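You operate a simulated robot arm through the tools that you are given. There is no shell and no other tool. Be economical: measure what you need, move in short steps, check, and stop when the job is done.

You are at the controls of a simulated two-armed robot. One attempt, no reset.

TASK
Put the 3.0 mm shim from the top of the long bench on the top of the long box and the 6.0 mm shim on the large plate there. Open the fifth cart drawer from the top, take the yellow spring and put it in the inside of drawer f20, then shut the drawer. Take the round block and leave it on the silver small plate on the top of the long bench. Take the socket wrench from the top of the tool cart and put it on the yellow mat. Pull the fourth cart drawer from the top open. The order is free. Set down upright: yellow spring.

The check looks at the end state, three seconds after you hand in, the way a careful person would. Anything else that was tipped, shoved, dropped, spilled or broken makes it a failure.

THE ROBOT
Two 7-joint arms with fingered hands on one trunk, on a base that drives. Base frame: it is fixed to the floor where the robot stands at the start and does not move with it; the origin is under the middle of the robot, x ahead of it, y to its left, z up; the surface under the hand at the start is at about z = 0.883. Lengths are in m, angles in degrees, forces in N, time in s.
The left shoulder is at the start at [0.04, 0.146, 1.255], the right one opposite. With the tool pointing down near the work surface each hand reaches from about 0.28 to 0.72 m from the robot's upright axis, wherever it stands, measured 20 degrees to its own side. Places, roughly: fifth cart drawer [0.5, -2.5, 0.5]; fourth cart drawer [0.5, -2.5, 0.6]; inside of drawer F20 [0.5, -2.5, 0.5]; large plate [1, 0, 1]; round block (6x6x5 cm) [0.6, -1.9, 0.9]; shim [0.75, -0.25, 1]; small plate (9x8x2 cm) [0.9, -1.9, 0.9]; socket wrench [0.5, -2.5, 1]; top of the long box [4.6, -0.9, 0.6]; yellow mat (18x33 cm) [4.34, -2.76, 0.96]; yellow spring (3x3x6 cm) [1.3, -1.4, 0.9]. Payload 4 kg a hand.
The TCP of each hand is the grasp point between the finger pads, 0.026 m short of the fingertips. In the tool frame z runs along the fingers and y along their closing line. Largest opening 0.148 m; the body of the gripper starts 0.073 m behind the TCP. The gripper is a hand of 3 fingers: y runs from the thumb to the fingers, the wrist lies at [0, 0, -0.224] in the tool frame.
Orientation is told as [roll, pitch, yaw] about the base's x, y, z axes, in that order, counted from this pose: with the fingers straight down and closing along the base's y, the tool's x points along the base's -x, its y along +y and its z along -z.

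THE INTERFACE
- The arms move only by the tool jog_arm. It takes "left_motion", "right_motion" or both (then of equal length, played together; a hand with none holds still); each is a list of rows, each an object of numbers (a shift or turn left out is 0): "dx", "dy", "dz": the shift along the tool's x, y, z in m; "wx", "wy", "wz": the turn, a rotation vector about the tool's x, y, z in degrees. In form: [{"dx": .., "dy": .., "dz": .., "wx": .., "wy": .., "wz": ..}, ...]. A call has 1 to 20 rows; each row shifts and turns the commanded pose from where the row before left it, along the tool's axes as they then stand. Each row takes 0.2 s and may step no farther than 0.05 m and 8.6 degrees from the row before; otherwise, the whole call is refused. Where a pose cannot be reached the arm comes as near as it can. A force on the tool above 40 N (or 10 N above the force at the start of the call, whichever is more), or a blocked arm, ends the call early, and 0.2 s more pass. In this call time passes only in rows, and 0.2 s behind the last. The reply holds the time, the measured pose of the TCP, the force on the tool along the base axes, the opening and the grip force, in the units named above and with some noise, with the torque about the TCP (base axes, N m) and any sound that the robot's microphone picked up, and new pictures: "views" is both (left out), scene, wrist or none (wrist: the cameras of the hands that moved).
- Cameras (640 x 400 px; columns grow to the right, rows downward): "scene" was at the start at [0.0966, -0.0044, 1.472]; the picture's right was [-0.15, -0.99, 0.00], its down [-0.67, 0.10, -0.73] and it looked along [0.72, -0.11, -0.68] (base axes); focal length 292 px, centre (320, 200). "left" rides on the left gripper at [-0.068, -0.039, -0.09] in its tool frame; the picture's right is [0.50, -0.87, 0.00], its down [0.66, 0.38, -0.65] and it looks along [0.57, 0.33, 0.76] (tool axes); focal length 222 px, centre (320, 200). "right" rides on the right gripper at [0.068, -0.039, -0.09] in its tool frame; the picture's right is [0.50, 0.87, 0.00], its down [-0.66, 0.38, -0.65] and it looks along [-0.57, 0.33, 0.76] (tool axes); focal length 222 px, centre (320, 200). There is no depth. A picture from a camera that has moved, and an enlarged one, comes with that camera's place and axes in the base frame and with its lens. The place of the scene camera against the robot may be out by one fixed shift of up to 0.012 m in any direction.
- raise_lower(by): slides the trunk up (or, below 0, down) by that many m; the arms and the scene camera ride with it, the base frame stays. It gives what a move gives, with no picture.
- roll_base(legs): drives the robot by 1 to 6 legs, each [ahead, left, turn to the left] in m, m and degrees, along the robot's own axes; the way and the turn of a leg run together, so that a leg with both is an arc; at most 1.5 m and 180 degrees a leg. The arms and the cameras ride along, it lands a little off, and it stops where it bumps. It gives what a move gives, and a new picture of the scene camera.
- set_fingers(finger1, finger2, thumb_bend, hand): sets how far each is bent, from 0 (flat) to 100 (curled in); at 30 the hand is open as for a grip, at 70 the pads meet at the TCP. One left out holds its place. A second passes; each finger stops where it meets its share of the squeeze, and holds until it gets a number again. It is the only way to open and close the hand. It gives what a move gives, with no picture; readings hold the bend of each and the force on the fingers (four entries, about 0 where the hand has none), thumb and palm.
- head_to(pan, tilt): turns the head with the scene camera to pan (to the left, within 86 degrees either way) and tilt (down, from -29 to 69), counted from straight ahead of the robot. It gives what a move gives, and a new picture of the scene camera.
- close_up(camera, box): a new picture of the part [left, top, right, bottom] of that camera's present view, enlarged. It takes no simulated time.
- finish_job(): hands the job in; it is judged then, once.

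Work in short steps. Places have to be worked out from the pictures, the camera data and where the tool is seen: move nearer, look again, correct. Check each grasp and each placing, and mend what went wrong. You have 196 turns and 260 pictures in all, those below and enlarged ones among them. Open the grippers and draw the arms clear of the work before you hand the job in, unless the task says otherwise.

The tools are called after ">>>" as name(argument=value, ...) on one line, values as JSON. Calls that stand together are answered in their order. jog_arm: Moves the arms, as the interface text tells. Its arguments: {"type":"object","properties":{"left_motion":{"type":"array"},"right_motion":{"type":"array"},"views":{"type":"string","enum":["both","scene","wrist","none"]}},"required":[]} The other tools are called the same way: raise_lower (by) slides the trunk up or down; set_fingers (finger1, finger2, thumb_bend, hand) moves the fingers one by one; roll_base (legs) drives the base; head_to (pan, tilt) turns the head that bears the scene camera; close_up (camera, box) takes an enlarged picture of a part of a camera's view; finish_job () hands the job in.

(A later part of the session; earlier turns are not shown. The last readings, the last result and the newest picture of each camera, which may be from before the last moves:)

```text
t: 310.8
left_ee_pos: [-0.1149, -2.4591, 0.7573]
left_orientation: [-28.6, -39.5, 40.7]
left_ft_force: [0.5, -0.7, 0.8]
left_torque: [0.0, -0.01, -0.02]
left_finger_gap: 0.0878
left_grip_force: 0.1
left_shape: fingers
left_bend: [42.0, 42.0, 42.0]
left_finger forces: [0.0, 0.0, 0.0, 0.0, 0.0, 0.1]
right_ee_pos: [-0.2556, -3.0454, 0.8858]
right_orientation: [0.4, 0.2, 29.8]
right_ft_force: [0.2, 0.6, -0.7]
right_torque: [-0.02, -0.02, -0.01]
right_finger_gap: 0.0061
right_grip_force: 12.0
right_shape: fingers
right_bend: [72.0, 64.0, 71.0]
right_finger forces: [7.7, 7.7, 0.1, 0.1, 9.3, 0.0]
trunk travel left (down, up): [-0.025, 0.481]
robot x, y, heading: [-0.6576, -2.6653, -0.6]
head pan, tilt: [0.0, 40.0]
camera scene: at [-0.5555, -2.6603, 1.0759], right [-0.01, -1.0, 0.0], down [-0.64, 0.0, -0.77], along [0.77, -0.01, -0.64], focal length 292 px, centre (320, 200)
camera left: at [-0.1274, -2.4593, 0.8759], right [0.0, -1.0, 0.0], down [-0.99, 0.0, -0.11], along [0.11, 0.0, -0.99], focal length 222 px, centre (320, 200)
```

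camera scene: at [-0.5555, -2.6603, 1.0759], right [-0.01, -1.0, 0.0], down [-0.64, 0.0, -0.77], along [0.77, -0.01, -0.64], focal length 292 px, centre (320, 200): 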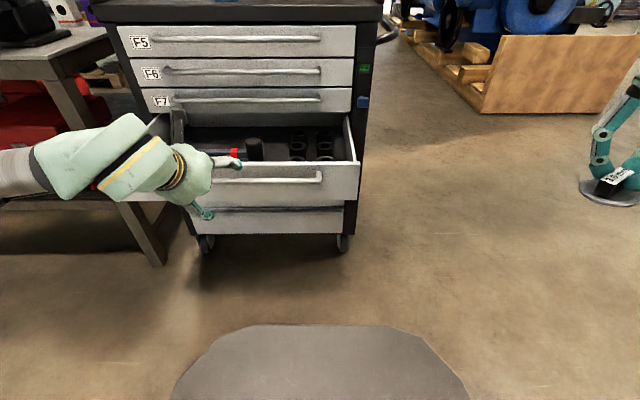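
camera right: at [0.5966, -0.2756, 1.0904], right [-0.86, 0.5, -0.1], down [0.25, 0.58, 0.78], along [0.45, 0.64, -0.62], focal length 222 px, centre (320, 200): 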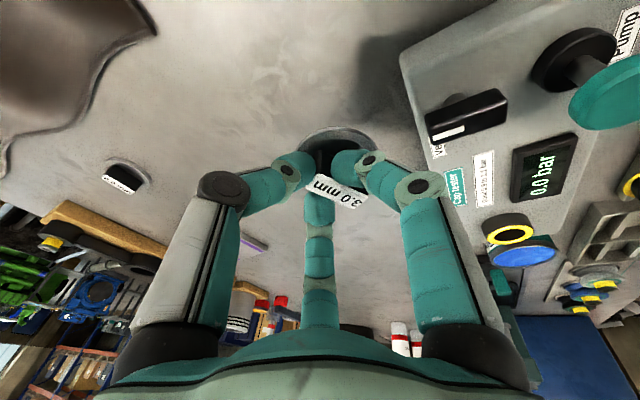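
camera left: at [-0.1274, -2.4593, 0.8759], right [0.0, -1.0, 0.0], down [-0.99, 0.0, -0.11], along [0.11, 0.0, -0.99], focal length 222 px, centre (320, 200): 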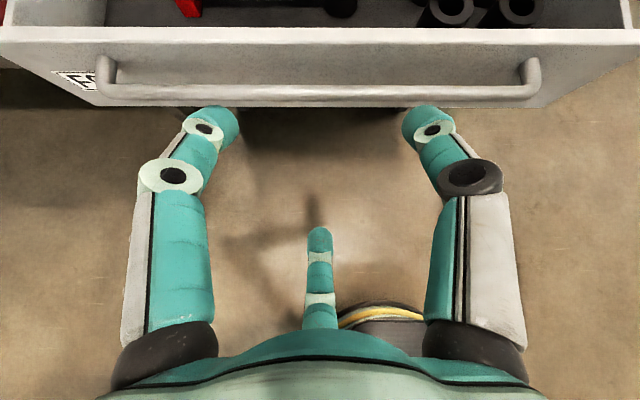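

The fourth drawer is open to its stop. Now raise, reset the left hand to pointing down, and drive around to the cart's back for the wrench.

>>> raise_lower(by=0.4)

>>> jog_arm(left_motion=[{"wz": 7.5, "dz": -0.02}, {"wz": 7.5, "dz": -0.02}, {"wz": 7.5}, {"wz": 7.5}, {"wy": 8}, {"wy": 8}, {"wy": 8}, {"wy": 8}, {"wy": 8}, {"wy": 6}], views="none")

>>> roll_base(legs=[[0, -0.74, 0], [1.3, 0, 0], [0.75, 0, 0], [0, 0.8, 0], [0, 0, 90], [0, 0, 90]])

>>> head_to(pan=5, tilt=45)

```text
t: 314.6
left_ee_pos: [-0.1133, -2.4606, 1.1568]
left_orientation: [-28.6, -39.4, 40.8]
left_ft_force: [-0.7, 0.3, 1.0]
left_torque: [0.03, -0.03, -0.04]
left_finger_gap: 0.0884
left_grip_force: 0.1
left_shape: fingers
left_bend: [42.0, 42.0, 42.0]
left_finger forces: [0.1, 0.1, 0.0, 0.0, 0.0, 0.1]
right_ee_pos: [-0.2556, -3.0451, 1.2871]
right_orientation: [0.3, 0.3, 29.8]
right_ft_force: [0.1, 0.0, -1.4]
right_torque: [0.01, 0.04, -0.02]
right_finger_gap: 0.0058
right_grip_force: 12.5
right_shape: fingers
right_bend: [72.0, 64.0, 71.0]
right_finger forces: [7.7, 7.6, 0.0, 0.1, 9.5, 0.0]
trunk travel left (down, up): [-0.425, 0.081]
robot x, y, heading: [-0.6544, -2.6666, -0.2]
head pan, tilt: [0.0, 40.0]
```

```text
t: 316.9
left_ee_pos: [-0.1424, -2.4604, 1.1826]
left_orientation: [-0.2, -1.2, 0.3]
left_ft_force: [0.5, 0.2, 0.1]
left_torque: [0.0, 0.0, -0.01]
left_finger_gap: 0.088
left_grip_force: 0.2
left_shape: fingers
left_bend: [42.0, 42.0, 42.0]
left_finger forces: [0.0, 0.0, 0.0, 0.0, 0.0, 0.1]
right_ee_pos: [-0.2566, -3.0465, 1.2864]
right_orientation: [0.5, 0.4, 29.8]
right_ft_force: [1.0, -0.3, -0.9]
right_torque: [-0.01, 0.01, 0.01]
right_finger_gap: 0.0054
right_grip_force: 12.7
right_shape: fingers
right_bend: [72.0, 64.0, 71.0]
right_finger forces: [7.7, 7.6, 0.0, 0.1, 9.4, 0.0]
trunk travel left (down, up): [-0.425, 0.081]
robot x, y, heading: [-0.6539, -2.6672, -0.5]
head pan, tilt: [0.0, 40.0]
```

```text
t: 342.2
left_ee_pos: [0.8985, -2.8318, 1.184]
left_orientation: [-0.2, -1.3, -179.8]
left_ft_force: [0.5, 0.2, 0.7]
left_torque: [0.02, -0.02, -0.03]
left_finger_gap: 0.0881
left_grip_force: 0.0
left_shape: fingers
left_bend: [42.0, 42.0, 42.0]
left_finger forces: [0.0, 0.0, 0.0, 0.1, 0.1, 0.0]
right_ee_pos: [1.0127, -2.2461, 1.2869]
right_orientation: [0.4, 0.3, -150.3]
right_ft_force: [0.1, -0.3, -0.4]
right_torque: [0.0, 0.01, -0.03]
right_finger_gap: 0.0052
right_grip_force: 12.3
right_shape: fingers
right_bend: [72.0, 64.0, 71.0]
right_finger forces: [7.4, 7.6, 0.0, 0.0, 9.2, 0.0]
trunk travel left (down, up): [-0.425, 0.081]
robot x, y, heading: [1.413, -2.6275, 179.5]
head pan, tilt: [0.0, 40.0]
camera scene: at [1.2998, -2.617, 1.4763], right [0.01, 1.0, 0.0], down [0.64, -0.01, -0.77], along [-0.77, 0.01, -0.64], focal length 292 px, centre (320, 200)
```

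scene: 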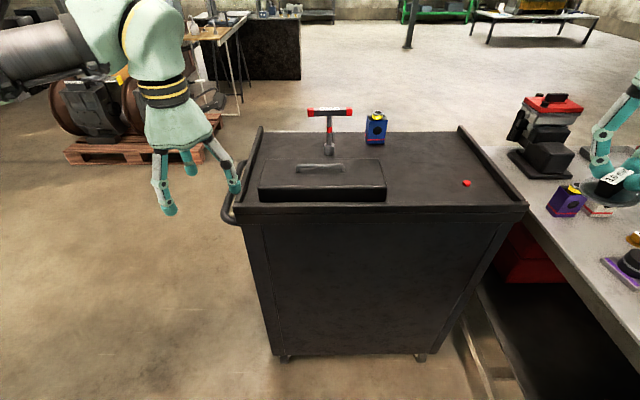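

```text
t: 342.9
left_ee_pos: [0.8976, -2.8324, 1.1835]
left_orientation: [-0.1, -1.3, -179.9]
left_ft_force: [-0.9, -0.2, 0.6]
left_torque: [0.01, 0.0, 0.0]
left_finger_gap: 0.0882
left_grip_force: 0.0
left_shape: fingers
left_bend: [42.0, 42.0, 42.0]
left_finger forces: [0.0, 0.1, 0.0, 0.0, 0.0, 0.0]
right_ee_pos: [1.0137, -2.2466, 1.2877]
right_orientation: [0.4, 0.2, -150.5]
right_ft_force: [0.2, -0.6, -1.5]
right_torque: [0.0, 0.0, -0.02]
right_finger_gap: 0.0054
right_grip_force: 11.9
right_shape: fingers
right_bend: [72.0, 64.0, 71.0]
right_finger forces: [7.4, 7.6, 0.1, 0.0, 9.2, 0.0]
trunk travel left (down, up): [-0.425, 0.081]
robot x, y, heading: [1.4093, -2.6248, 179.6]
head pan, tilt: [5.0, 45.0]
camera scene: at [1.3037, -2.6243, 1.4691], right [-0.08, 1.0, 0.0], down [0.7, 0.05, -0.71], along [-0.7, -0.05, -0.71], focal length 292 px, centre (320, 200)
```

scene: 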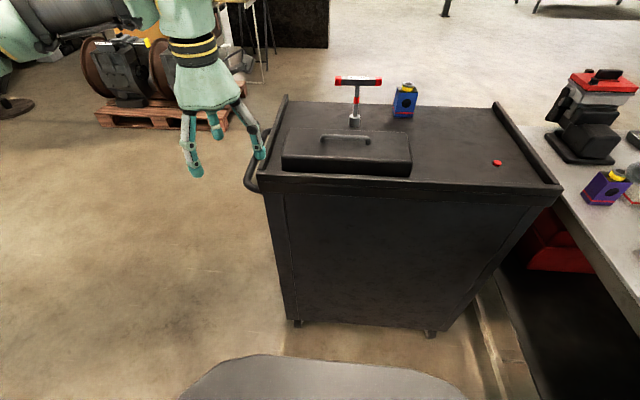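

The wrench stands upright on its socket: T-bar centre ≈[0.475,-2.574], z≈1.116, along y. I raise the left hand, twist to yaw -150, and drive nearer.

>>> jog_arm(left_motion=[{"dz": -0.03, "wz": -7.5}, {"dz": -0.03, "wz": -7.5}, {"dz": -0.02, "wz": -7.5}, {"wz": -7.5, "wy": 1.3}], views="none")

>>> roll_base(legs=[[0.38, -0.17, 0]])

>>> close_up(camera="left", box=[0, 0, 640, 400])

```text
t: 343.9
left_ee_pos: [0.9001, -2.8336, 1.2631]
left_orientation: [-0.7, 0.3, -149.7]
left_ft_force: [0.3, -0.6, 0.6]
left_torque: [0.0, 0.01, 0.0]
left_finger_gap: 0.0883
left_grip_force: 0.0
left_shape: fingers
left_bend: [42.0, 42.0, 42.0]
left_finger forces: [0.0, 0.1, 0.0, 0.1, 0.1, 0.1]
right_ee_pos: [1.0141, -2.2478, 1.2873]
right_orientation: [0.4, 0.3, -150.3]
right_ft_force: [0.6, -0.3, -1.6]
right_torque: [0.01, -0.02, 0.0]
right_finger_gap: 0.0053
right_grip_force: 12.2
right_shape: fingers
right_bend: [72.0, 64.0, 71.0]
right_finger forces: [7.4, 7.5, 0.0, 0.0, 9.2, 0.1]
trunk travel left (down, up): [-0.425, 0.081]
robot x, y, heading: [1.4096, -2.6283, 179.7]
head pan, tilt: [5.0, 45.0]
```

```text
t: 346.5
left_ee_pos: [0.5232, -2.6626, 1.2627]
left_orientation: [-0.6, 0.4, -149.7]
left_ft_force: [0.1, 0.0, -1.0]
left_torque: [-0.01, -0.05, -0.01]
left_finger_gap: 0.0881
left_grip_force: 0.1
left_shape: fingers
left_bend: [42.0, 42.0, 42.0]
left_finger forces: [0.1, 0.0, 0.1, 0.0, 0.0, 0.0]
right_ee_pos: [0.6347, -2.077, 1.2841]
right_orientation: [0.6, 0.4, -150.2]
right_ft_force: [-0.9, -0.1, -1.3]
right_torque: [0.02, -0.07, 0.01]
right_finger_gap: 0.0055
right_grip_force: 12.5
right_shape: fingers
right_bend: [72.0, 64.0, 71.0]
right_finger forces: [7.5, 7.6, 0.1, 0.0, 9.3, 0.1]
trunk travel left (down, up): [-0.425, 0.081]
robot x, y, heading: [1.0387, -2.4594, 179.8]
head pan, tilt: [5.0, 45.0]
stopped in leg 1: the robot was blocked; the commanded pose is now the measured one
camera scene: at [0.926, -2.4521, 1.4687], right [-0.08, 1.0, 0.0], down [0.71, 0.06, -0.71], along [-0.7, -0.06, -0.71], focal length 292 px, centre (320, 200)
```

scene: 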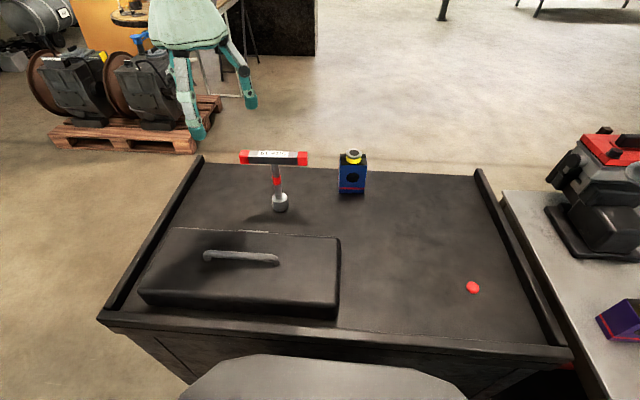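

```text
1.00 times, centred on (320, 200) of left (not enlarged: the box is as wide or as high as the picture)
camera zoom: at [0.4459, -2.6634, 1.3533], right [0.0, 1.0, 0.01], down [0.76, 0.0, 0.65], along [0.65, 0.01, -0.76], focal length 222 px, centre (320, 200)
```

zoom: 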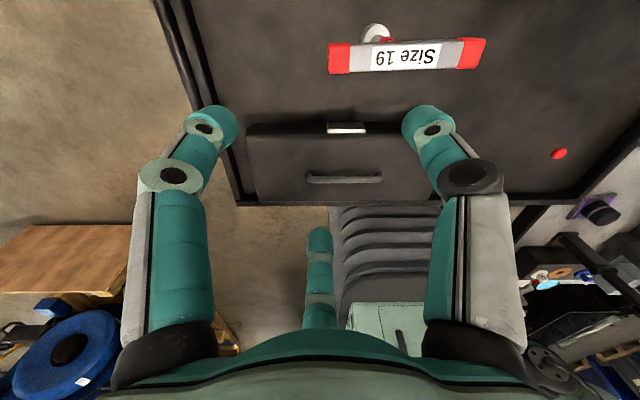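

Wrench T-bar refined to ≈[0.475,-2.584,1.12]. The base touched the cart's back lightly; I back 1 cm, and move the hand above the bar.

>>> roll_base(legs=[[-0.01, 0, 0]])

>>> jog_arm(left_motion=[{"dx": -0.003, "dy": -0.0325}, {"dx": -0.003, "dy": -0.0325}, {"dx": -0.003, "dy": -0.0325}, {"dz": 0.03}, {"dz": 0.03}], views="both")

```text
t: 347.3
left_ee_pos: [0.5331, -2.6628, 1.2624]
left_orientation: [-0.6, 0.4, -149.7]
left_ft_force: [0.7, -0.6, -0.1]
left_torque: [-0.01, -0.03, 0.02]
left_finger_gap: 0.0882
left_grip_force: 0.2
left_shape: fingers
left_bend: [42.0, 42.0, 42.0]
left_finger forces: [0.1, 0.0, 0.0, 0.0, 0.0, 0.0]
right_ee_pos: [0.6432, -2.0774, 1.2842]
right_orientation: [0.5, 0.4, -150.2]
right_ft_force: [-0.7, -0.3, -1.3]
right_torque: [-0.01, -0.06, 0.02]
right_finger_gap: 0.0053
right_grip_force: 12.2
right_shape: fingers
right_bend: [72.0, 64.0, 71.0]
right_finger forces: [7.4, 7.6, 0.0, 0.0, 9.3, 0.1]
trunk travel left (down, up): [-0.425, 0.081]
robot x, y, heading: [1.0454, -2.4535, 179.4]
head pan, tilt: [5.0, 45.0]
camera scene: at [0.9349, -2.453, 1.4687], right [-0.08, 1.0, 0.0], down [0.71, 0.06, -0.7], along [-0.7, -0.06, -0.71], focal length 292 px, centre (320, 200)
```

scene: 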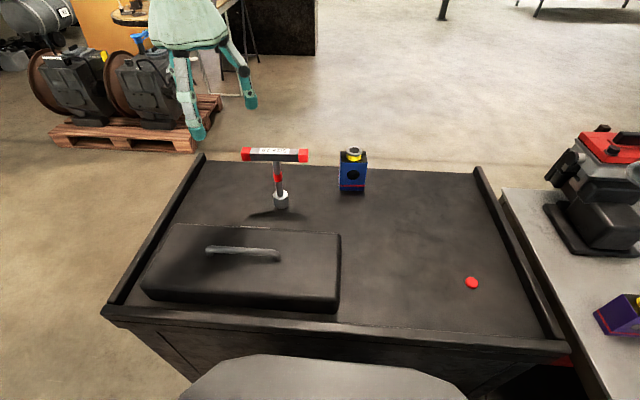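

```text
t: 348.5
left_ee_pos: [0.478, -2.5842, 1.2047]
left_orientation: [-0.7, 0.3, -149.7]
left_ft_force: [-0.1, -0.7, -0.2]
left_torque: [-0.01, -0.03, -0.01]
left_finger_gap: 0.0881
left_grip_force: 0.1
left_shape: fingers
left_bend: [42.0, 42.0, 42.0]
left_finger forces: [0.1, 0.0, 0.1, 0.1, 0.1, 0.0]
right_ee_pos: [0.6453, -2.0766, 1.2858]
right_orientation: [0.4, 0.4, -150.3]
right_ft_force: [0.1, -0.1, -1.5]
right_torque: [0.03, -0.01, 0.01]
right_finger_gap: 0.0051
right_grip_force: 11.8
right_shape: fingers
right_bend: [72.0, 64.0, 71.0]
right_finger forces: [7.4, 7.6, 0.0, 0.0, 9.2, 0.0]
trunk travel left (down, up): [-0.425, 0.081]
robot x, y, heading: [1.0493, -2.4564, 179.4]
head pan, tilt: [5.0, 45.0]
camera scene: at [0.9382, -2.4543, 1.4689], right [-0.08, 1.0, 0.0], down [0.71, 0.06, -0.71], along [-0.7, -0.06, -0.71], focal length 292 px, centre (320, 200)
camera left: at [0.4002, -2.585, 1.2947], right [-0.01, 1.0, 0.01], down [0.76, -0.01, 0.65], along [0.65, 0.01, -0.76], focal length 222 px, centre (320, 200)
```

scene: 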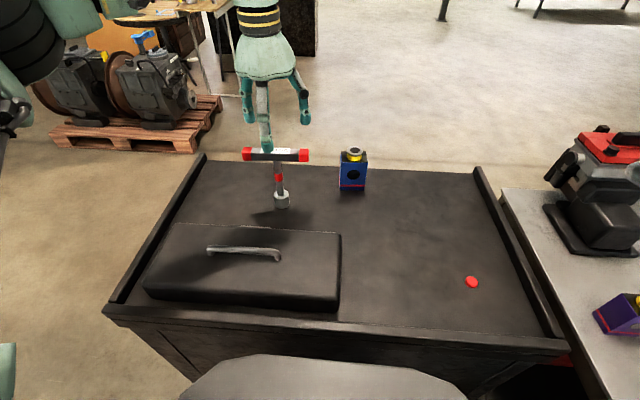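
left: 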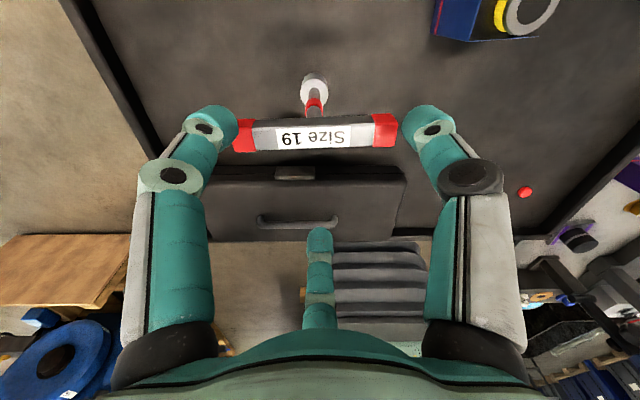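

Centred over the bar. I open slightly more, descend to z≈1.12, and look.

>>> set_fingers(hand="left", finger1=39, finger2=39, thumb_bend=39)

>>> jog_arm(left_motion=[{"dz": 0.03, "dx": -0.0017, "dy": 0.001}, {"dz": 0.03}, {"dz": 0.025}], views="both")

```text
t: 349.5
left_ee_pos: [0.479, -2.584, 1.2048]
left_orientation: [-0.7, 0.4, -149.7]
left_ft_force: [0.8, -1.3, 0.8]
left_torque: [0.0, 0.02, 0.01]
left_finger_gap: 0.0979
left_grip_force: 0.2
left_shape: fingers
left_bend: [39.0, 39.0, 39.0]
left_finger forces: [0.0, 0.0, 0.0, 0.1, 0.1, 0.0]
right_ee_pos: [0.6472, -2.0765, 1.2859]
right_orientation: [0.5, 0.3, -150.3]
right_ft_force: [-0.5, -0.9, -1.0]
right_torque: [0.03, -0.02, -0.02]
right_finger_gap: 0.0052
right_grip_force: 11.9
right_shape: fingers
right_bend: [72.0, 64.0, 71.0]
right_finger forces: [7.3, 7.6, 0.1, 0.0, 9.2, 0.0]
trunk travel left (down, up): [-0.425, 0.081]
robot x, y, heading: [1.0515, -2.4567, 179.7]
head pan, tilt: [5.0, 45.0]
```

```text
t: 350.3
left_ee_pos: [0.4772, -2.5849, 1.1197]
left_orientation: [-0.7, 0.2, -149.7]
left_ft_force: [0.0, -0.1, 0.4]
left_torque: [0.0, 0.02, -0.03]
left_finger_gap: 0.0979
left_grip_force: 0.1
left_shape: fingers
left_bend: [39.0, 39.0, 39.0]
left_finger forces: [0.0, 0.0, 0.1, 0.0, 0.0, 0.0]
right_ee_pos: [0.648, -2.0773, 1.2851]
right_orientation: [0.3, 0.2, -150.2]
right_ft_force: [0.2, -0.1, 0.3]
right_torque: [0.01, -0.02, -0.01]
right_finger_gap: 0.0051
right_grip_force: 12.5
right_shape: fingers
right_bend: [72.0, 64.0, 71.0]
right_finger forces: [7.3, 7.6, 0.0, 0.0, 9.2, 0.0]
trunk travel left (down, up): [-0.425, 0.081]
robot x, y, heading: [1.0496, -2.4558, 179.9]
head pan, tilt: [5.0, 45.0]
camera scene: at [0.9392, -2.4535, 1.469], right [-0.08, 1.0, 0.0], down [0.71, 0.06, -0.71], along [-0.7, -0.06, -0.71], focal length 292 px, centre (320, 200)
camera left: at [0.3999, -2.5854, 1.2101], right [-0.01, 1.0, 0.01], down [0.76, 0.0, 0.65], along [0.65, 0.01, -0.76], focal length 222 px, centre (320, 200)
```

scene: 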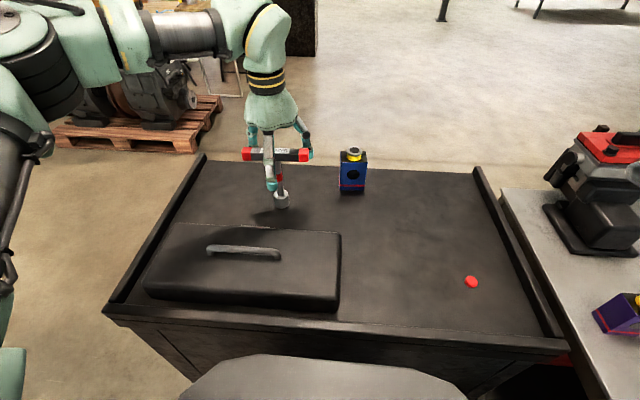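
left: 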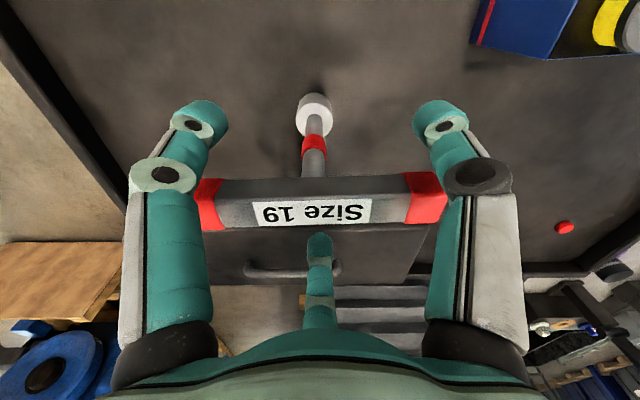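

Digits straddle the bar. Close gently.

>>> set_fingers(hand="left", finger1=74, finger2=74, thumb_bend=74)

>>> close_up(camera="left", box=[120, 60, 520, 310])

```text
t: 351.3
left_ee_pos: [0.4782, -2.5841, 1.1194]
left_orientation: [-0.6, 0.3, -149.6]
left_ft_force: [0.9, 0.1, -3.1]
left_torque: [0.01, 0.0, 0.01]
left_finger_gap: 0.0001
left_grip_force: 9.3
left_shape: fingers
left_bend: [72.0, 65.0, 72.0]
left_finger forces: [5.5, 8.5, 0.0, 0.0, 4.2, 0.0]
right_ee_pos: [0.6463, -2.0776, 1.2861]
right_orientation: [0.4, 0.3, -150.1]
right_ft_force: [0.1, -0.5, -2.3]
right_torque: [0.01, 0.02, -0.02]
right_finger_gap: 0.0053
right_grip_force: 12.0
right_shape: fingers
right_bend: [72.0, 64.0, 71.0]
right_finger forces: [7.4, 7.6, 0.0, 0.0, 9.3, 0.0]
trunk travel left (down, up): [-0.425, 0.081]
robot x, y, heading: [1.0466, -2.4551, 179.8]
head pan, tilt: [5.0, 45.0]
```

```text
1.60 times, centred on (320, 185) of left
camera zoom: at [0.4, -2.5852, 1.2104], right [-0.01, 1.0, 0.01], down [0.76, 0.0, 0.65], along [0.65, 0.01, -0.76], focal length 355 px, centre (320, 224)
```

zoom: 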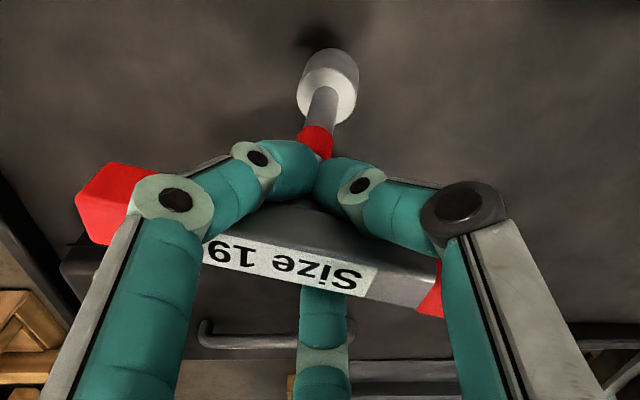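

The bar is caught (slightly turned). I squeeze a bit more and lift.

>>> set_fingers(hand="left", finger1=82, finger2=82, thumb_bend=82)

>>> jog_arm(left_motion=[{"dz": -0.01}, {"dz": -0.02}, {"dz": -0.03}, {"dz": -0.03}], views="both")

```text
t: 352.3
left_ee_pos: [0.4777, -2.5849, 1.1196]
left_orientation: [-0.7, 0.3, -149.7]
left_ft_force: [-0.3, 0.4, -3.5]
left_torque: [-0.03, 0.0, -0.01]
left_finger_gap: 0.0
left_grip_force: 5.5
left_shape: fingers
left_bend: [76.0, 72.0, 76.0]
left_finger forces: [0.0, 11.4, 0.1, 0.0, 0.0, 0.1]
right_ee_pos: [0.6463, -2.0774, 1.2861]
right_orientation: [0.4, 0.3, -150.2]
right_ft_force: [1.0, -0.6, -1.0]
right_torque: [0.01, 0.01, 0.06]
right_finger_gap: 0.005
right_grip_force: 11.9
right_shape: fingers
right_bend: [72.0, 64.0, 71.0]
right_finger forces: [7.3, 7.6, 0.0, 0.0, 9.2, 0.0]
trunk travel left (down, up): [-0.425, 0.081]
robot x, y, heading: [1.0484, -2.4573, 179.7]
head pan, tilt: [5.0, 45.0]
```

```text
t: 353.3
left_ee_pos: [0.4795, -2.5847, 1.2093]
left_orientation: [-0.7, 0.4, -149.7]
left_ft_force: [0.0, 0.1, -3.2]
left_torque: [0.0, 0.04, 0.0]
left_finger_gap: 0.0001
left_grip_force: 5.7
left_shape: fingers
left_bend: [76.0, 72.0, 77.0]
left_finger forces: [0.0, 11.1, 0.0, 0.0, 0.1, 0.0]
right_ee_pos: [0.6476, -2.0761, 1.2851]
right_orientation: [0.5, 0.2, -150.2]
right_ft_force: [-0.4, 1.1, -0.9]
right_torque: [0.0, 0.04, -0.02]
right_finger_gap: 0.0051
right_grip_force: 12.0
right_shape: fingers
right_bend: [72.0, 64.0, 71.0]
right_finger forces: [7.4, 7.7, 0.1, 0.0, 9.3, 0.0]
trunk travel left (down, up): [-0.425, 0.081]
robot x, y, heading: [1.0427, -2.4548, 179.5]
head pan, tilt: [5.0, 45.0]
camera scene: at [0.9399, -2.4529, 1.4691], right [-0.08, 1.0, 0.0], down [0.7, 0.06, -0.71], along [-0.7, -0.06, -0.71], focal length 292 px, centre (320, 200)
camera left: at [0.4014, -2.586, 1.3004], right [0.0, 1.0, 0.01], down [0.76, 0.0, 0.65], along [0.65, 0.01, -0.76], focal length 222 px, centre (320, 200)
```

scene: 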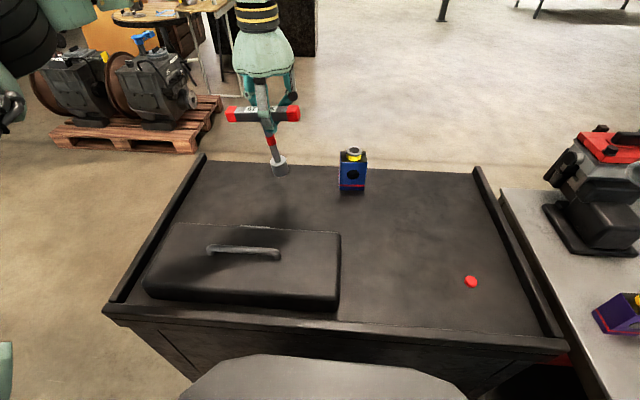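
left: 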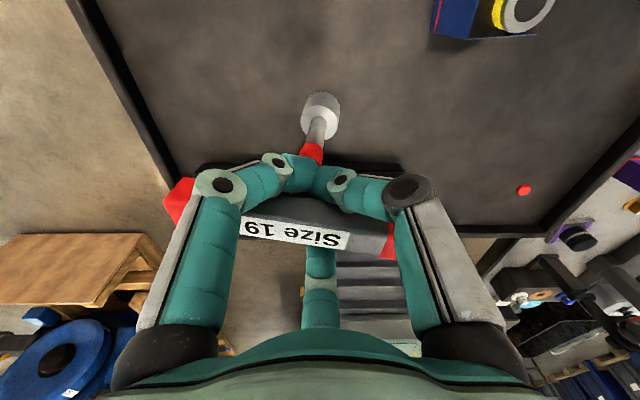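

Held (≈0.3 kg, caged by the T). I raise it, back off, turn around and look toward the mat and long box.

>>> jog_arm(left_motion=[{"dz": -0.03}, {"dz": -0.03}, {"dx": 0.03, "dy": 0.017}, {"dx": 0.03, "dy": 0.017}, {"dx": 0.03, "dy": 0.017}], views="none")

>>> roll_base(legs=[[-0.5, 0, 0], [0, 0.5, 0], [0, 0, 90], [0, 0, 90]])

>>> head_to(pan=0, tilt=12)

```text
t: 354.5
left_ee_pos: [0.5822, -2.5849, 1.2705]
left_orientation: [-0.7, 0.2, -149.7]
left_ft_force: [0.2, 0.1, -3.0]
left_torque: [0.02, 0.06, -0.01]
left_finger_gap: 0.0002
left_grip_force: 5.3
left_shape: fingers
left_bend: [77.0, 72.0, 77.0]
left_finger forces: [0.0, 10.9, 0.0, 0.1, 0.0, 0.1]
right_ee_pos: [0.6473, -2.077, 1.287]
right_orientation: [0.5, 0.2, -150.2]
right_ft_force: [0.4, -0.2, 0.0]
right_torque: [0.0, 0.04, -0.02]
right_finger_gap: 0.0053
right_grip_force: 11.9
right_shape: fingers
right_bend: [72.0, 64.0, 71.0]
right_finger forces: [7.4, 7.6, 0.0, 0.0, 9.3, 0.1]
trunk travel left (down, up): [-0.425, 0.081]
robot x, y, heading: [1.0468, -2.4565, 179.7]
head pan, tilt: [5.0, 45.0]
```

```text
t: 367.5
left_ee_pos: [2.004, -2.8293, 1.2695]
left_orientation: [-0.7, 0.3, 29.8]
left_ft_force: [1.3, -0.3, -2.7]
left_torque: [-0.04, -0.01, 0.0]
left_finger_gap: 0.0
left_grip_force: 4.8
left_shape: fingers
left_bend: [77.0, 73.0, 77.0]
left_finger forces: [0.1, 9.4, 0.1, 0.1, 0.0, 0.0]
right_ee_pos: [1.9343, -3.3369, 1.2868]
right_orientation: [0.4, 0.3, 29.2]
right_ft_force: [0.7, -0.4, -0.9]
right_torque: [-0.01, -0.02, 0.05]
right_finger_gap: 0.0053
right_grip_force: 12.2
right_shape: fingers
right_bend: [72.0, 64.0, 71.0]
right_finger forces: [7.1, 7.7, 0.1, 0.0, 9.8, 0.0]
trunk travel left (down, up): [-0.425, 0.081]
robot x, y, heading: [1.5355, -2.9565, -0.9]
head pan, tilt: [5.0, 45.0]
camera scene: at [1.6339, -2.9423, 1.469], right [0.07, -1.0, 0.0], down [-0.71, -0.05, -0.71], along [0.7, 0.05, -0.71], focal length 292 px, centre (320, 200)
```

scene: 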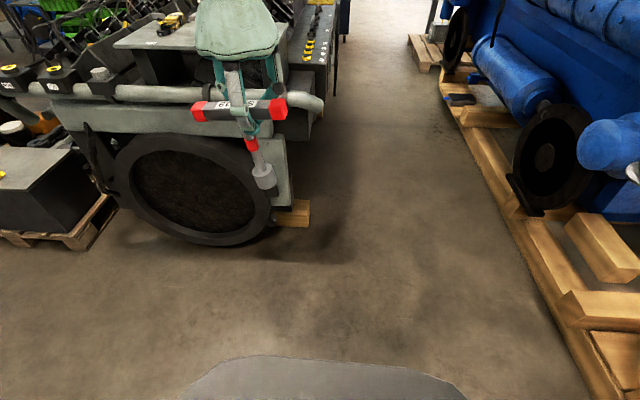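

```text
t: 368.5
left_ee_pos: [2.004, -2.8295, 1.2685]
left_orientation: [-0.6, 0.3, 29.7]
left_ft_force: [-0.6, 0.3, -3.0]
left_torque: [-0.03, -0.01, 0.0]
left_finger_gap: 0.0
left_grip_force: 4.6
left_shape: fingers
left_bend: [77.0, 73.0, 77.0]
left_finger forces: [0.1, 9.5, 0.0, 0.0, 0.0, 0.1]
right_ee_pos: [1.9338, -3.3368, 1.2867]
right_orientation: [0.6, 0.3, 29.3]
right_ft_force: [0.3, 0.3, -0.8]
right_torque: [0.01, 0.0, -0.02]
right_finger_gap: 0.005
right_grip_force: 11.7
right_shape: fingers
right_bend: [72.0, 64.0, 71.0]
right_finger forces: [7.1, 7.5, 0.1, 0.0, 9.8, 0.0]
trunk travel left (down, up): [-0.425, 0.081]
robot x, y, heading: [1.5382, -2.954, -0.8]
head pan, tilt: [0.0, 12.0]
camera scene: at [1.646, -2.9493, 1.5206], right [-0.01, -1.0, 0.0], down [-0.21, 0.0, -0.98], along [0.98, -0.01, -0.21], focal length 292 px, centre (320, 200)
```

scene: 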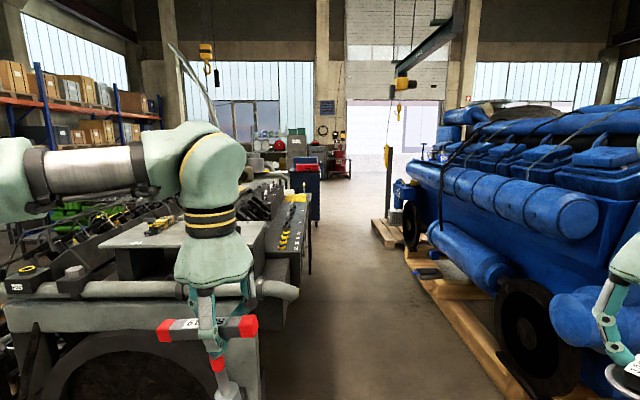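

I zoom on the area where the mat should be (around pixel 297,198).

>>> close_up(camera="scene", box=[240, 140, 340, 290])

```text
2.67 times, centred on (290, 215) of scene
camera zoom: at [1.646, -2.9493, 1.5206], right [-0.01, -1.0, 0.0], down [-0.21, 0.0, -0.98], along [0.98, -0.01, -0.21], focal length 780 px, centre (400, 160)
```

zoom: 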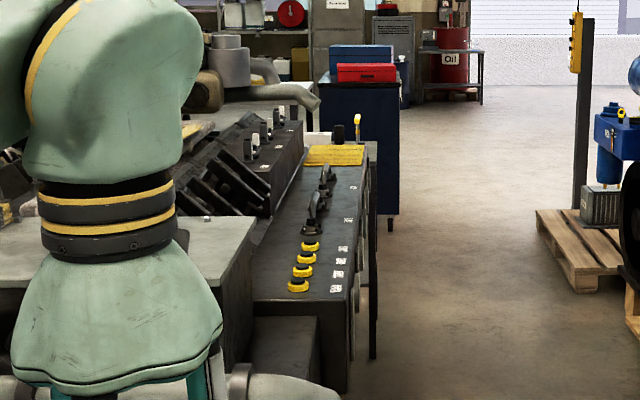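

The mat lies on the side table at the engine (4.34,-2.76). I drive down the aisle at y≈-3.28, then turn to face the table.

>>> roll_base(legs=[[0, -0.33, 0.8], [1.4, 0, 0], [1.45, 0, 0]])

```text
t: 384.1
left_ee_pos: [4.8622, -3.1321, 1.2692]
left_orientation: [-0.7, 0.3, 30.9]
left_ft_force: [0.5, 0.3, -3.2]
left_torque: [-0.04, 0.01, -0.02]
left_finger_gap: 0.0
left_grip_force: 4.6
left_shape: fingers
left_bend: [77.0, 73.0, 77.0]
left_finger forces: [0.0, 9.7, 0.0, 0.1, 0.0, 0.0]
right_ee_pos: [4.8024, -3.6416, 1.2868]
right_orientation: [0.4, 0.3, 30.4]
right_ft_force: [1.0, -0.2, -1.8]
right_torque: [-0.01, 0.0, 0.01]
right_finger_gap: 0.0052
right_grip_force: 12.5
right_shape: fingers
right_bend: [72.0, 64.0, 71.0]
right_finger forces: [7.1, 7.6, 0.1, 0.0, 9.7, 0.0]
trunk travel left (down, up): [-0.425, 0.081]
robot x, y, heading: [4.401, -3.2661, 0.5]
head pan, tilt: [0.0, 12.0]
camera scene: at [4.5063, -3.2588, 1.5208], right [0.0, -1.0, 0.0], down [-0.21, 0.0, -0.98], along [0.98, 0.0, -0.21], focal length 292 px, centre (320, 200)
```

scene: 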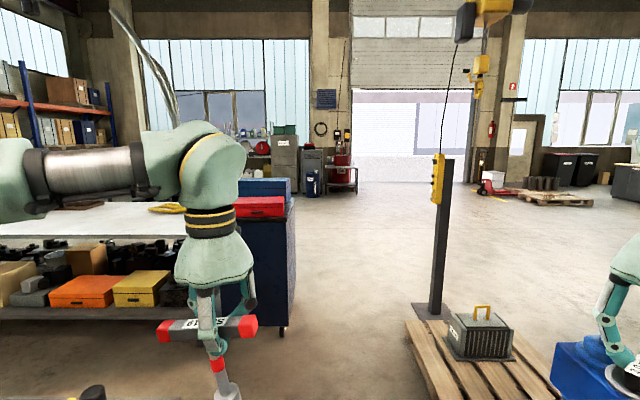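

Turn left 90° to face the table and look down at the mat.

>>> roll_base(legs=[[0, 0, 89.5]])

>>> head_to(pan=10, tilt=50)

```text
t: 388.3
left_ee_pos: [4.2683, -2.8017, 1.2683]
left_orientation: [-0.6, 0.3, 120.4]
left_ft_force: [0.6, 0.6, -2.4]
left_torque: [-0.01, -0.02, -0.04]
left_finger_gap: 0.0
left_grip_force: 4.8
left_shape: fingers
left_bend: [77.0, 73.0, 77.0]
left_finger forces: [0.1, 9.3, 0.0, 0.0, 0.1, 0.0]
right_ee_pos: [4.7766, -2.8685, 1.2853]
right_orientation: [0.4, 0.3, 119.8]
right_ft_force: [-1.1, 0.9, -0.6]
right_torque: [0.0, -0.05, 0.01]
right_finger_gap: 0.0054
right_grip_force: 12.0
right_shape: fingers
right_bend: [72.0, 64.0, 71.0]
right_finger forces: [7.1, 7.6, 0.0, 0.0, 9.9, 0.0]
trunk travel left (down, up): [-0.425, 0.081]
robot x, y, heading: [4.4001, -3.2665, 89.9]
head pan, tilt: [0.0, 12.0]
camera scene: at [4.3938, -3.1451, 1.5207], right [1.0, -0.01, 0.0], down [0.0, -0.21, -0.98], along [0.01, 0.98, -0.21], focal length 292 px, centre (320, 200)
```

scene: 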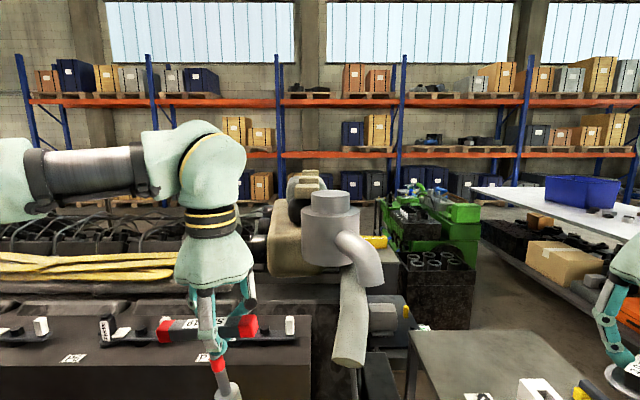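

```text
t: 389.4
left_ee_pos: [4.2678, -2.802, 1.2695]
left_orientation: [-0.7, 0.3, 120.3]
left_ft_force: [-0.5, -0.2, -2.8]
left_torque: [0.02, -0.01, 0.03]
left_finger_gap: 0.0
left_grip_force: 4.5
left_shape: fingers
left_bend: [77.0, 73.0, 77.0]
left_finger forces: [0.1, 9.2, 0.0, 0.0, 0.0, 0.0]
right_ee_pos: [4.7765, -2.867, 1.2859]
right_orientation: [0.5, 0.2, 120.0]
right_ft_force: [-0.5, -0.1, -0.8]
right_torque: [0.03, 0.01, -0.02]
right_finger_gap: 0.0052
right_grip_force: 12.2
right_shape: fingers
right_bend: [72.0, 64.0, 71.0]
right_finger forces: [7.1, 7.7, 0.1, 0.0, 9.8, 0.0]
trunk travel left (down, up): [-0.425, 0.081]
robot x, y, heading: [4.3986, -3.2672, 89.7]
head pan, tilt: [10.0, 50.0]
camera scene: at [4.3802, -3.1624, 1.4622], right [0.99, 0.17, 0.0], down [0.13, -0.75, -0.64], along [-0.11, 0.63, -0.77], focal length 292 px, centre (320, 200)
```

scene: 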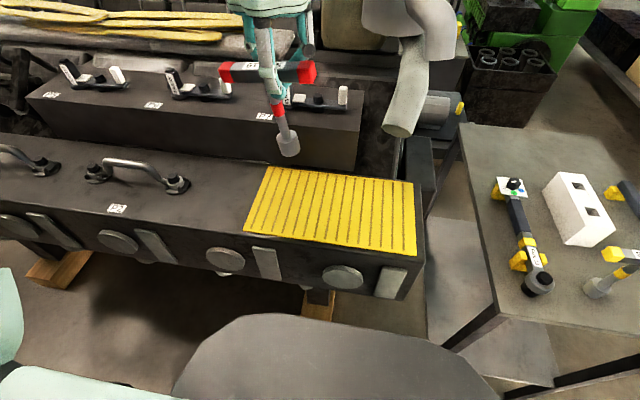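

The mat is at ≈[4.345,-2.774]. I move the wrench above its centre and inspect the hang.

>>> jog_arm(left_motion=[{"dx": 0.0044, "dy": -0.0272}, {"dx": 0.0044, "dy": -0.0272}, {"dx": 0.0044, "dy": -0.0272}, {"dz": 0.04}, {"dz": 0.03}], views="both")

```text
t: 390.6
left_ee_pos: [4.3445, -2.7705, 1.2021]
left_orientation: [-0.7, 0.4, 120.4]
left_ft_force: [-0.8, 0.6, -3.4]
left_torque: [0.02, -0.03, 0.0]
left_finger_gap: 0.0
left_grip_force: 4.9
left_shape: fingers
left_bend: [77.0, 73.0, 77.0]
left_finger forces: [0.0, 9.6, 0.1, 0.0, 0.0, 0.0]
right_ee_pos: [4.7757, -2.8656, 1.2854]
right_orientation: [0.5, 0.3, 120.0]
right_ft_force: [0.9, -0.1, -0.3]
right_torque: [0.0, -0.03, -0.01]
right_finger_gap: 0.0053
right_grip_force: 12.2
right_shape: fingers
right_bend: [72.0, 64.0, 71.0]
right_finger forces: [7.1, 7.6, 0.1, 0.0, 9.9, 0.1]
trunk travel left (down, up): [-0.425, 0.081]
robot x, y, heading: [4.3986, -3.2679, 89.6]
head pan, tilt: [10.0, 50.0]
camera scene: at [4.3794, -3.1615, 1.462], right [0.99, 0.17, 0.0], down [0.13, -0.76, -0.64], along [-0.11, 0.63, -0.77], focal length 292 px, centre (320, 200)
camera left: at [4.3425, -2.6924, 1.2915], right [1.0, 0.01, 0.01], down [0.0, -0.76, 0.65], along [0.01, -0.65, -0.76], focal length 222 px, centre (320, 200)
```

scene: 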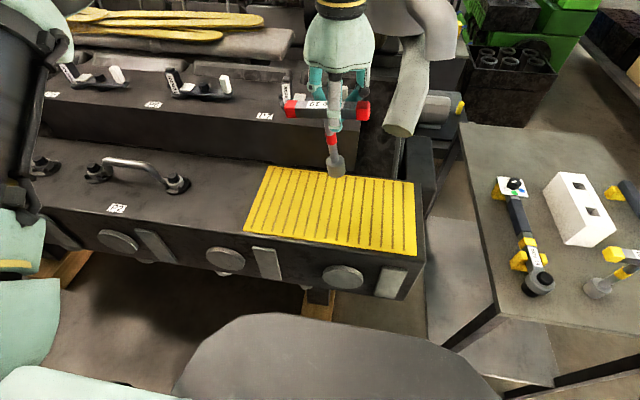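
left: 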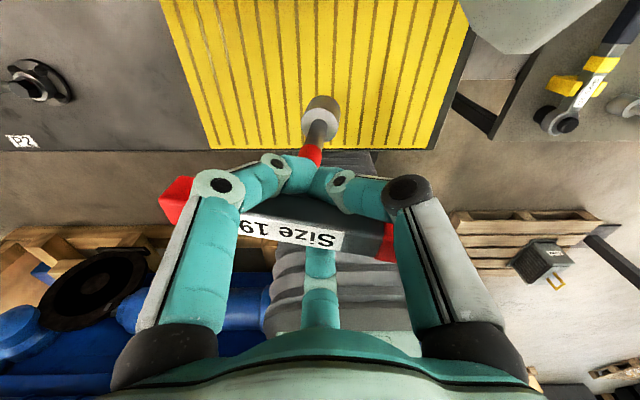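

It hangs nearly vertical and the socket is over the mat's centre. Lower to ≈1.115, then slowly.

>>> jog_arm(left_motion=[{"dz": 0.03}, {"dz": 0.03}, {"dz": 0.02}, {"dz": 0.005}, {"dz": 0.004}], views="scene")

```text
t: 391.8
left_ee_pos: [4.3472, -2.772, 1.111]
left_orientation: [-0.6, 0.3, 120.4]
left_ft_force: [0.3, 0.3, -3.4]
left_torque: [0.04, -0.04, -0.01]
left_finger_gap: 0.0
left_grip_force: 4.4
left_shape: fingers
left_bend: [77.0, 73.0, 77.0]
left_finger forces: [0.0, 9.5, 0.1, 0.0, 0.0, 0.1]
right_ee_pos: [4.7751, -2.8672, 1.286]
right_orientation: [0.6, 0.3, 119.9]
right_ft_force: [0.2, 0.6, -1.5]
right_torque: [-0.01, 0.01, 0.02]
right_finger_gap: 0.0051
right_grip_force: 12.6
right_shape: fingers
right_bend: [72.0, 64.0, 71.0]
right_finger forces: [7.2, 7.6, 0.0, 0.0, 9.8, 0.0]
trunk travel left (down, up): [-0.425, 0.081]
robot x, y, heading: [4.3978, -3.2677, 89.7]
head pan, tilt: [10.0, 50.0]
camera scene: at [4.38, -3.1621, 1.4621], right [0.99, 0.17, 0.0], down [0.13, -0.76, -0.64], along [-0.11, 0.63, -0.77], focal length 292 px, centre (320, 200)
```

scene: 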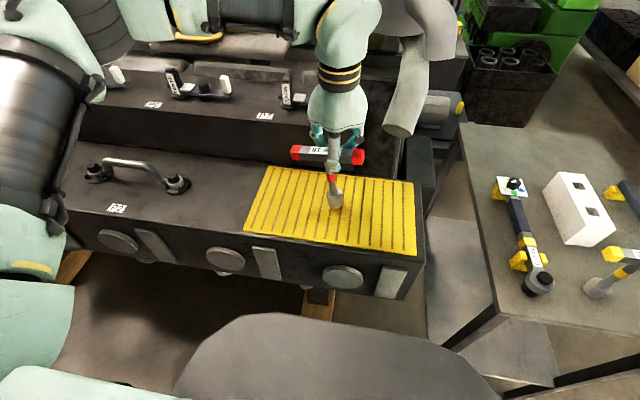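

Continue in 3–4 mm rows until contact.

>>> jog_arm(left_motion=[{"dz": 0.004}, {"dz": 0.004}, {"dz": 0.003}, {"dz": 0.003}], views="none")

```text
t: 392.8
left_ee_pos: [4.3479, -2.7719, 1.0982]
left_orientation: [-0.8, 0.2, 120.3]
left_ft_force: [0.4, 0.2, 1.5]
left_torque: [0.04, 0.02, 0.0]
left_finger_gap: 0.0
left_grip_force: 0.3
left_shape: fingers
left_bend: [77.0, 73.0, 78.0]
left_finger forces: [0.1, 0.5, 0.0, 0.1, 0.1, 0.0]
right_ee_pos: [4.7772, -2.8668, 1.2857]
right_orientation: [0.4, 0.3, 119.9]
right_ft_force: [-0.3, 0.8, -0.7]
right_torque: [0.02, 0.02, -0.01]
right_finger_gap: 0.0048
right_grip_force: 11.9
right_shape: fingers
right_bend: [72.0, 64.0, 71.0]
right_finger forces: [7.0, 7.6, 0.0, 0.0, 9.8, 0.0]
trunk travel left (down, up): [-0.425, 0.081]
robot x, y, heading: [4.3975, -3.2663, 89.3]
head pan, tilt: [10.0, 50.0]
```

The weight is on the mat. I open in two stages.

>>> set_fingers(hand="left", finger1=62, finger2=62, thumb_bend=62)

>>> close_up(camera="left", box=[120, 20, 520, 270])

```text
t: 393.8
left_ee_pos: [4.3476, -2.772, 1.0983]
left_orientation: [-0.6, 0.4, 120.2]
left_ft_force: [0.1, 0.2, 0.4]
left_torque: [-0.01, 0.0, 0.0]
left_finger_gap: 0.0228
left_grip_force: 0.2
left_shape: fingers
left_bend: [62.0, 62.0, 62.0]
left_finger forces: [0.0, 0.2, 0.0, 0.0, 0.0, 0.0]
right_ee_pos: [4.7765, -2.8661, 1.2855]
right_orientation: [0.6, 0.2, 119.9]
right_ft_force: [-0.1, -0.3, -0.3]
right_torque: [0.01, 0.0, -0.01]
right_finger_gap: 0.0051
right_grip_force: 12.6
right_shape: fingers
right_bend: [72.0, 64.0, 71.0]
right_finger forces: [7.2, 7.7, 0.0, 0.1, 9.9, 0.0]
trunk travel left (down, up): [-0.425, 0.081]
robot x, y, heading: [4.3968, -3.2659, 89.8]
head pan, tilt: [10.0, 50.0]
```

```text
1.60 times, centred on (320, 145) of left
camera zoom: at [4.346, -2.6938, 1.188], right [1.0, 0.01, 0.01], down [0.0, -0.76, 0.65], along [0.01, -0.65, -0.76], focal length 355 px, centre (320, 288)
```

zoom: 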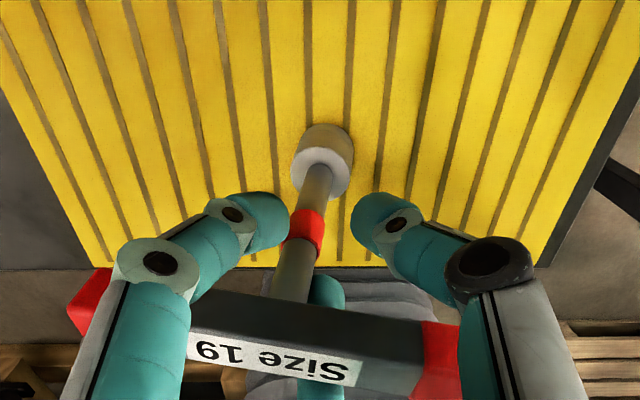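

The wrench leans slightly to -x against a digit. I nudge the hand 6 mm to +x to bring it upright, then look.

>>> jog_arm(left_motion=[{"dx": 0.0015, "dy": -0.0026}, {"dx": 0.0015, "dy": -0.0026}], views="none")

>>> close_up(camera="left", box=[120, 20, 520, 270])

>>> close_up(camera="scene", box=[240, 90, 440, 240])

```text
t: 394.4
left_ee_pos: [4.3537, -2.7721, 1.097]
left_orientation: [-0.7, 0.2, 120.4]
left_ft_force: [-0.6, 0.3, -0.8]
left_torque: [-0.01, 0.01, -0.01]
left_finger_gap: 0.023
left_grip_force: 0.4
left_shape: fingers
left_bend: [62.0, 62.0, 62.0]
left_finger forces: [0.0, 0.0, 0.0, 0.0, 0.3, 0.0]
right_ee_pos: [4.7766, -2.8672, 1.2852]
right_orientation: [0.5, 0.3, 120.0]
right_ft_force: [0.4, -1.1, -2.0]
right_torque: [0.03, -0.01, 0.0]
right_finger_gap: 0.0053
right_grip_force: 12.3
right_shape: fingers
right_bend: [72.0, 64.0, 71.0]
right_finger forces: [7.0, 7.5, 0.0, 0.1, 9.8, 0.0]
trunk travel left (down, up): [-0.425, 0.081]
robot x, y, heading: [4.3988, -3.2675, 89.9]
head pan, tilt: [10.0, 50.0]
```

```text
1.60 times, centred on (320, 145) of left
camera zoom: at [4.352, -2.6933, 1.1881], right [1.0, 0.01, 0.01], down [0.0, -0.76, 0.65], along [0.01, -0.65, -0.76], focal length 355 px, centre (320, 288)
```

zoom: 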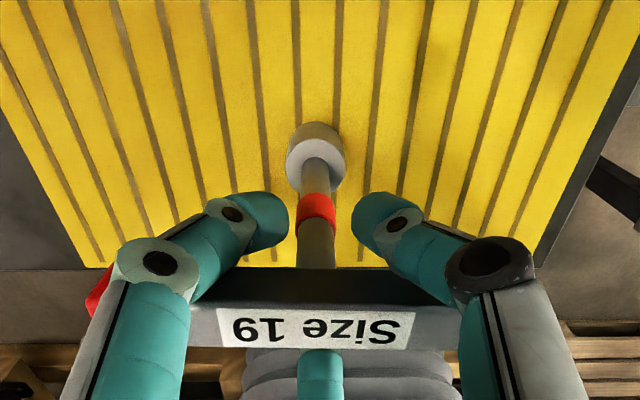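

```text
2.67 times, centred on (340, 165) of scene
camera zoom: at [4.3805, -3.1626, 1.4621], right [0.99, 0.17, 0.0], down [0.13, -0.76, -0.64], along [-0.11, 0.63, -0.77], focal length 780 px, centre (267, 293)
```

zoom: 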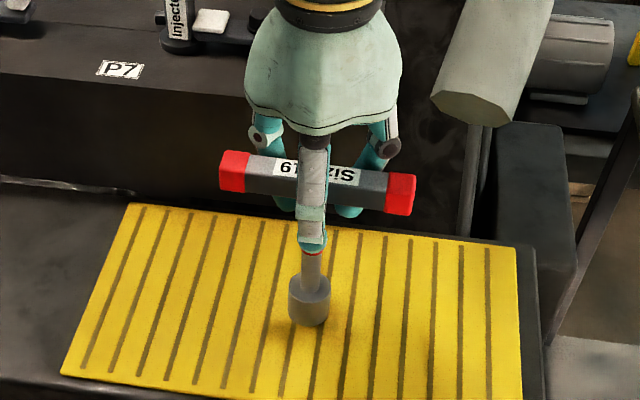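

It stands upright now. Open fully and rise straight up.

>>> set_fingers(hand="left", finger1=38, finger2=38, thumb_bend=38)

>>> close_up(camera="left", box=[120, 20, 520, 270])

```text
t: 395.4
left_ee_pos: [4.3544, -2.7716, 1.0986]
left_orientation: [-0.6, 0.4, 120.3]
left_ft_force: [0.2, 0.0, 0.6]
left_torque: [-0.02, -0.01, 0.01]
left_finger_gap: 0.1011
left_grip_force: 0.0
left_shape: fingers
left_bend: [38.0, 38.0, 38.0]
left_finger forces: [0.1, 0.1, 0.1, 0.1, 0.0, 0.1]
right_ee_pos: [4.7761, -2.8679, 1.2866]
right_orientation: [0.5, 0.2, 119.9]
right_ft_force: [0.8, 0.1, -1.3]
right_torque: [0.02, -0.01, 0.02]
right_finger_gap: 0.0053
right_grip_force: 12.3
right_shape: fingers
right_bend: [72.0, 64.0, 71.0]
right_finger forces: [7.1, 7.5, 0.1, 0.0, 9.8, 0.1]
trunk travel left (down, up): [-0.425, 0.081]
robot x, y, heading: [4.4016, -3.267, 89.6]
head pan, tilt: [10.0, 50.0]
```

```text
1.60 times, centred on (320, 145) of left
camera zoom: at [4.352, -2.6935, 1.1881], right [1.0, 0.01, 0.01], down [0.0, -0.76, 0.65], along [0.01, -0.65, -0.76], focal length 355 px, centre (320, 288)
```

zoom: 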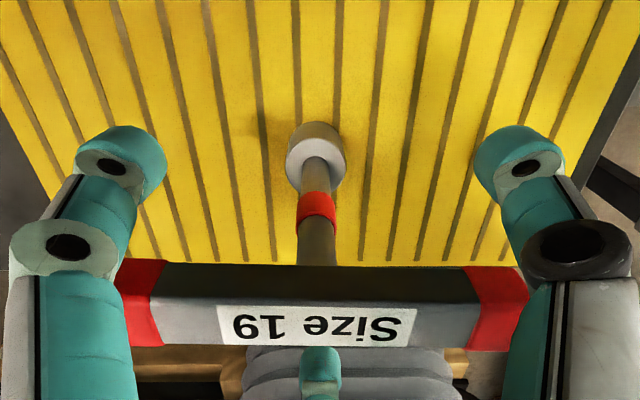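

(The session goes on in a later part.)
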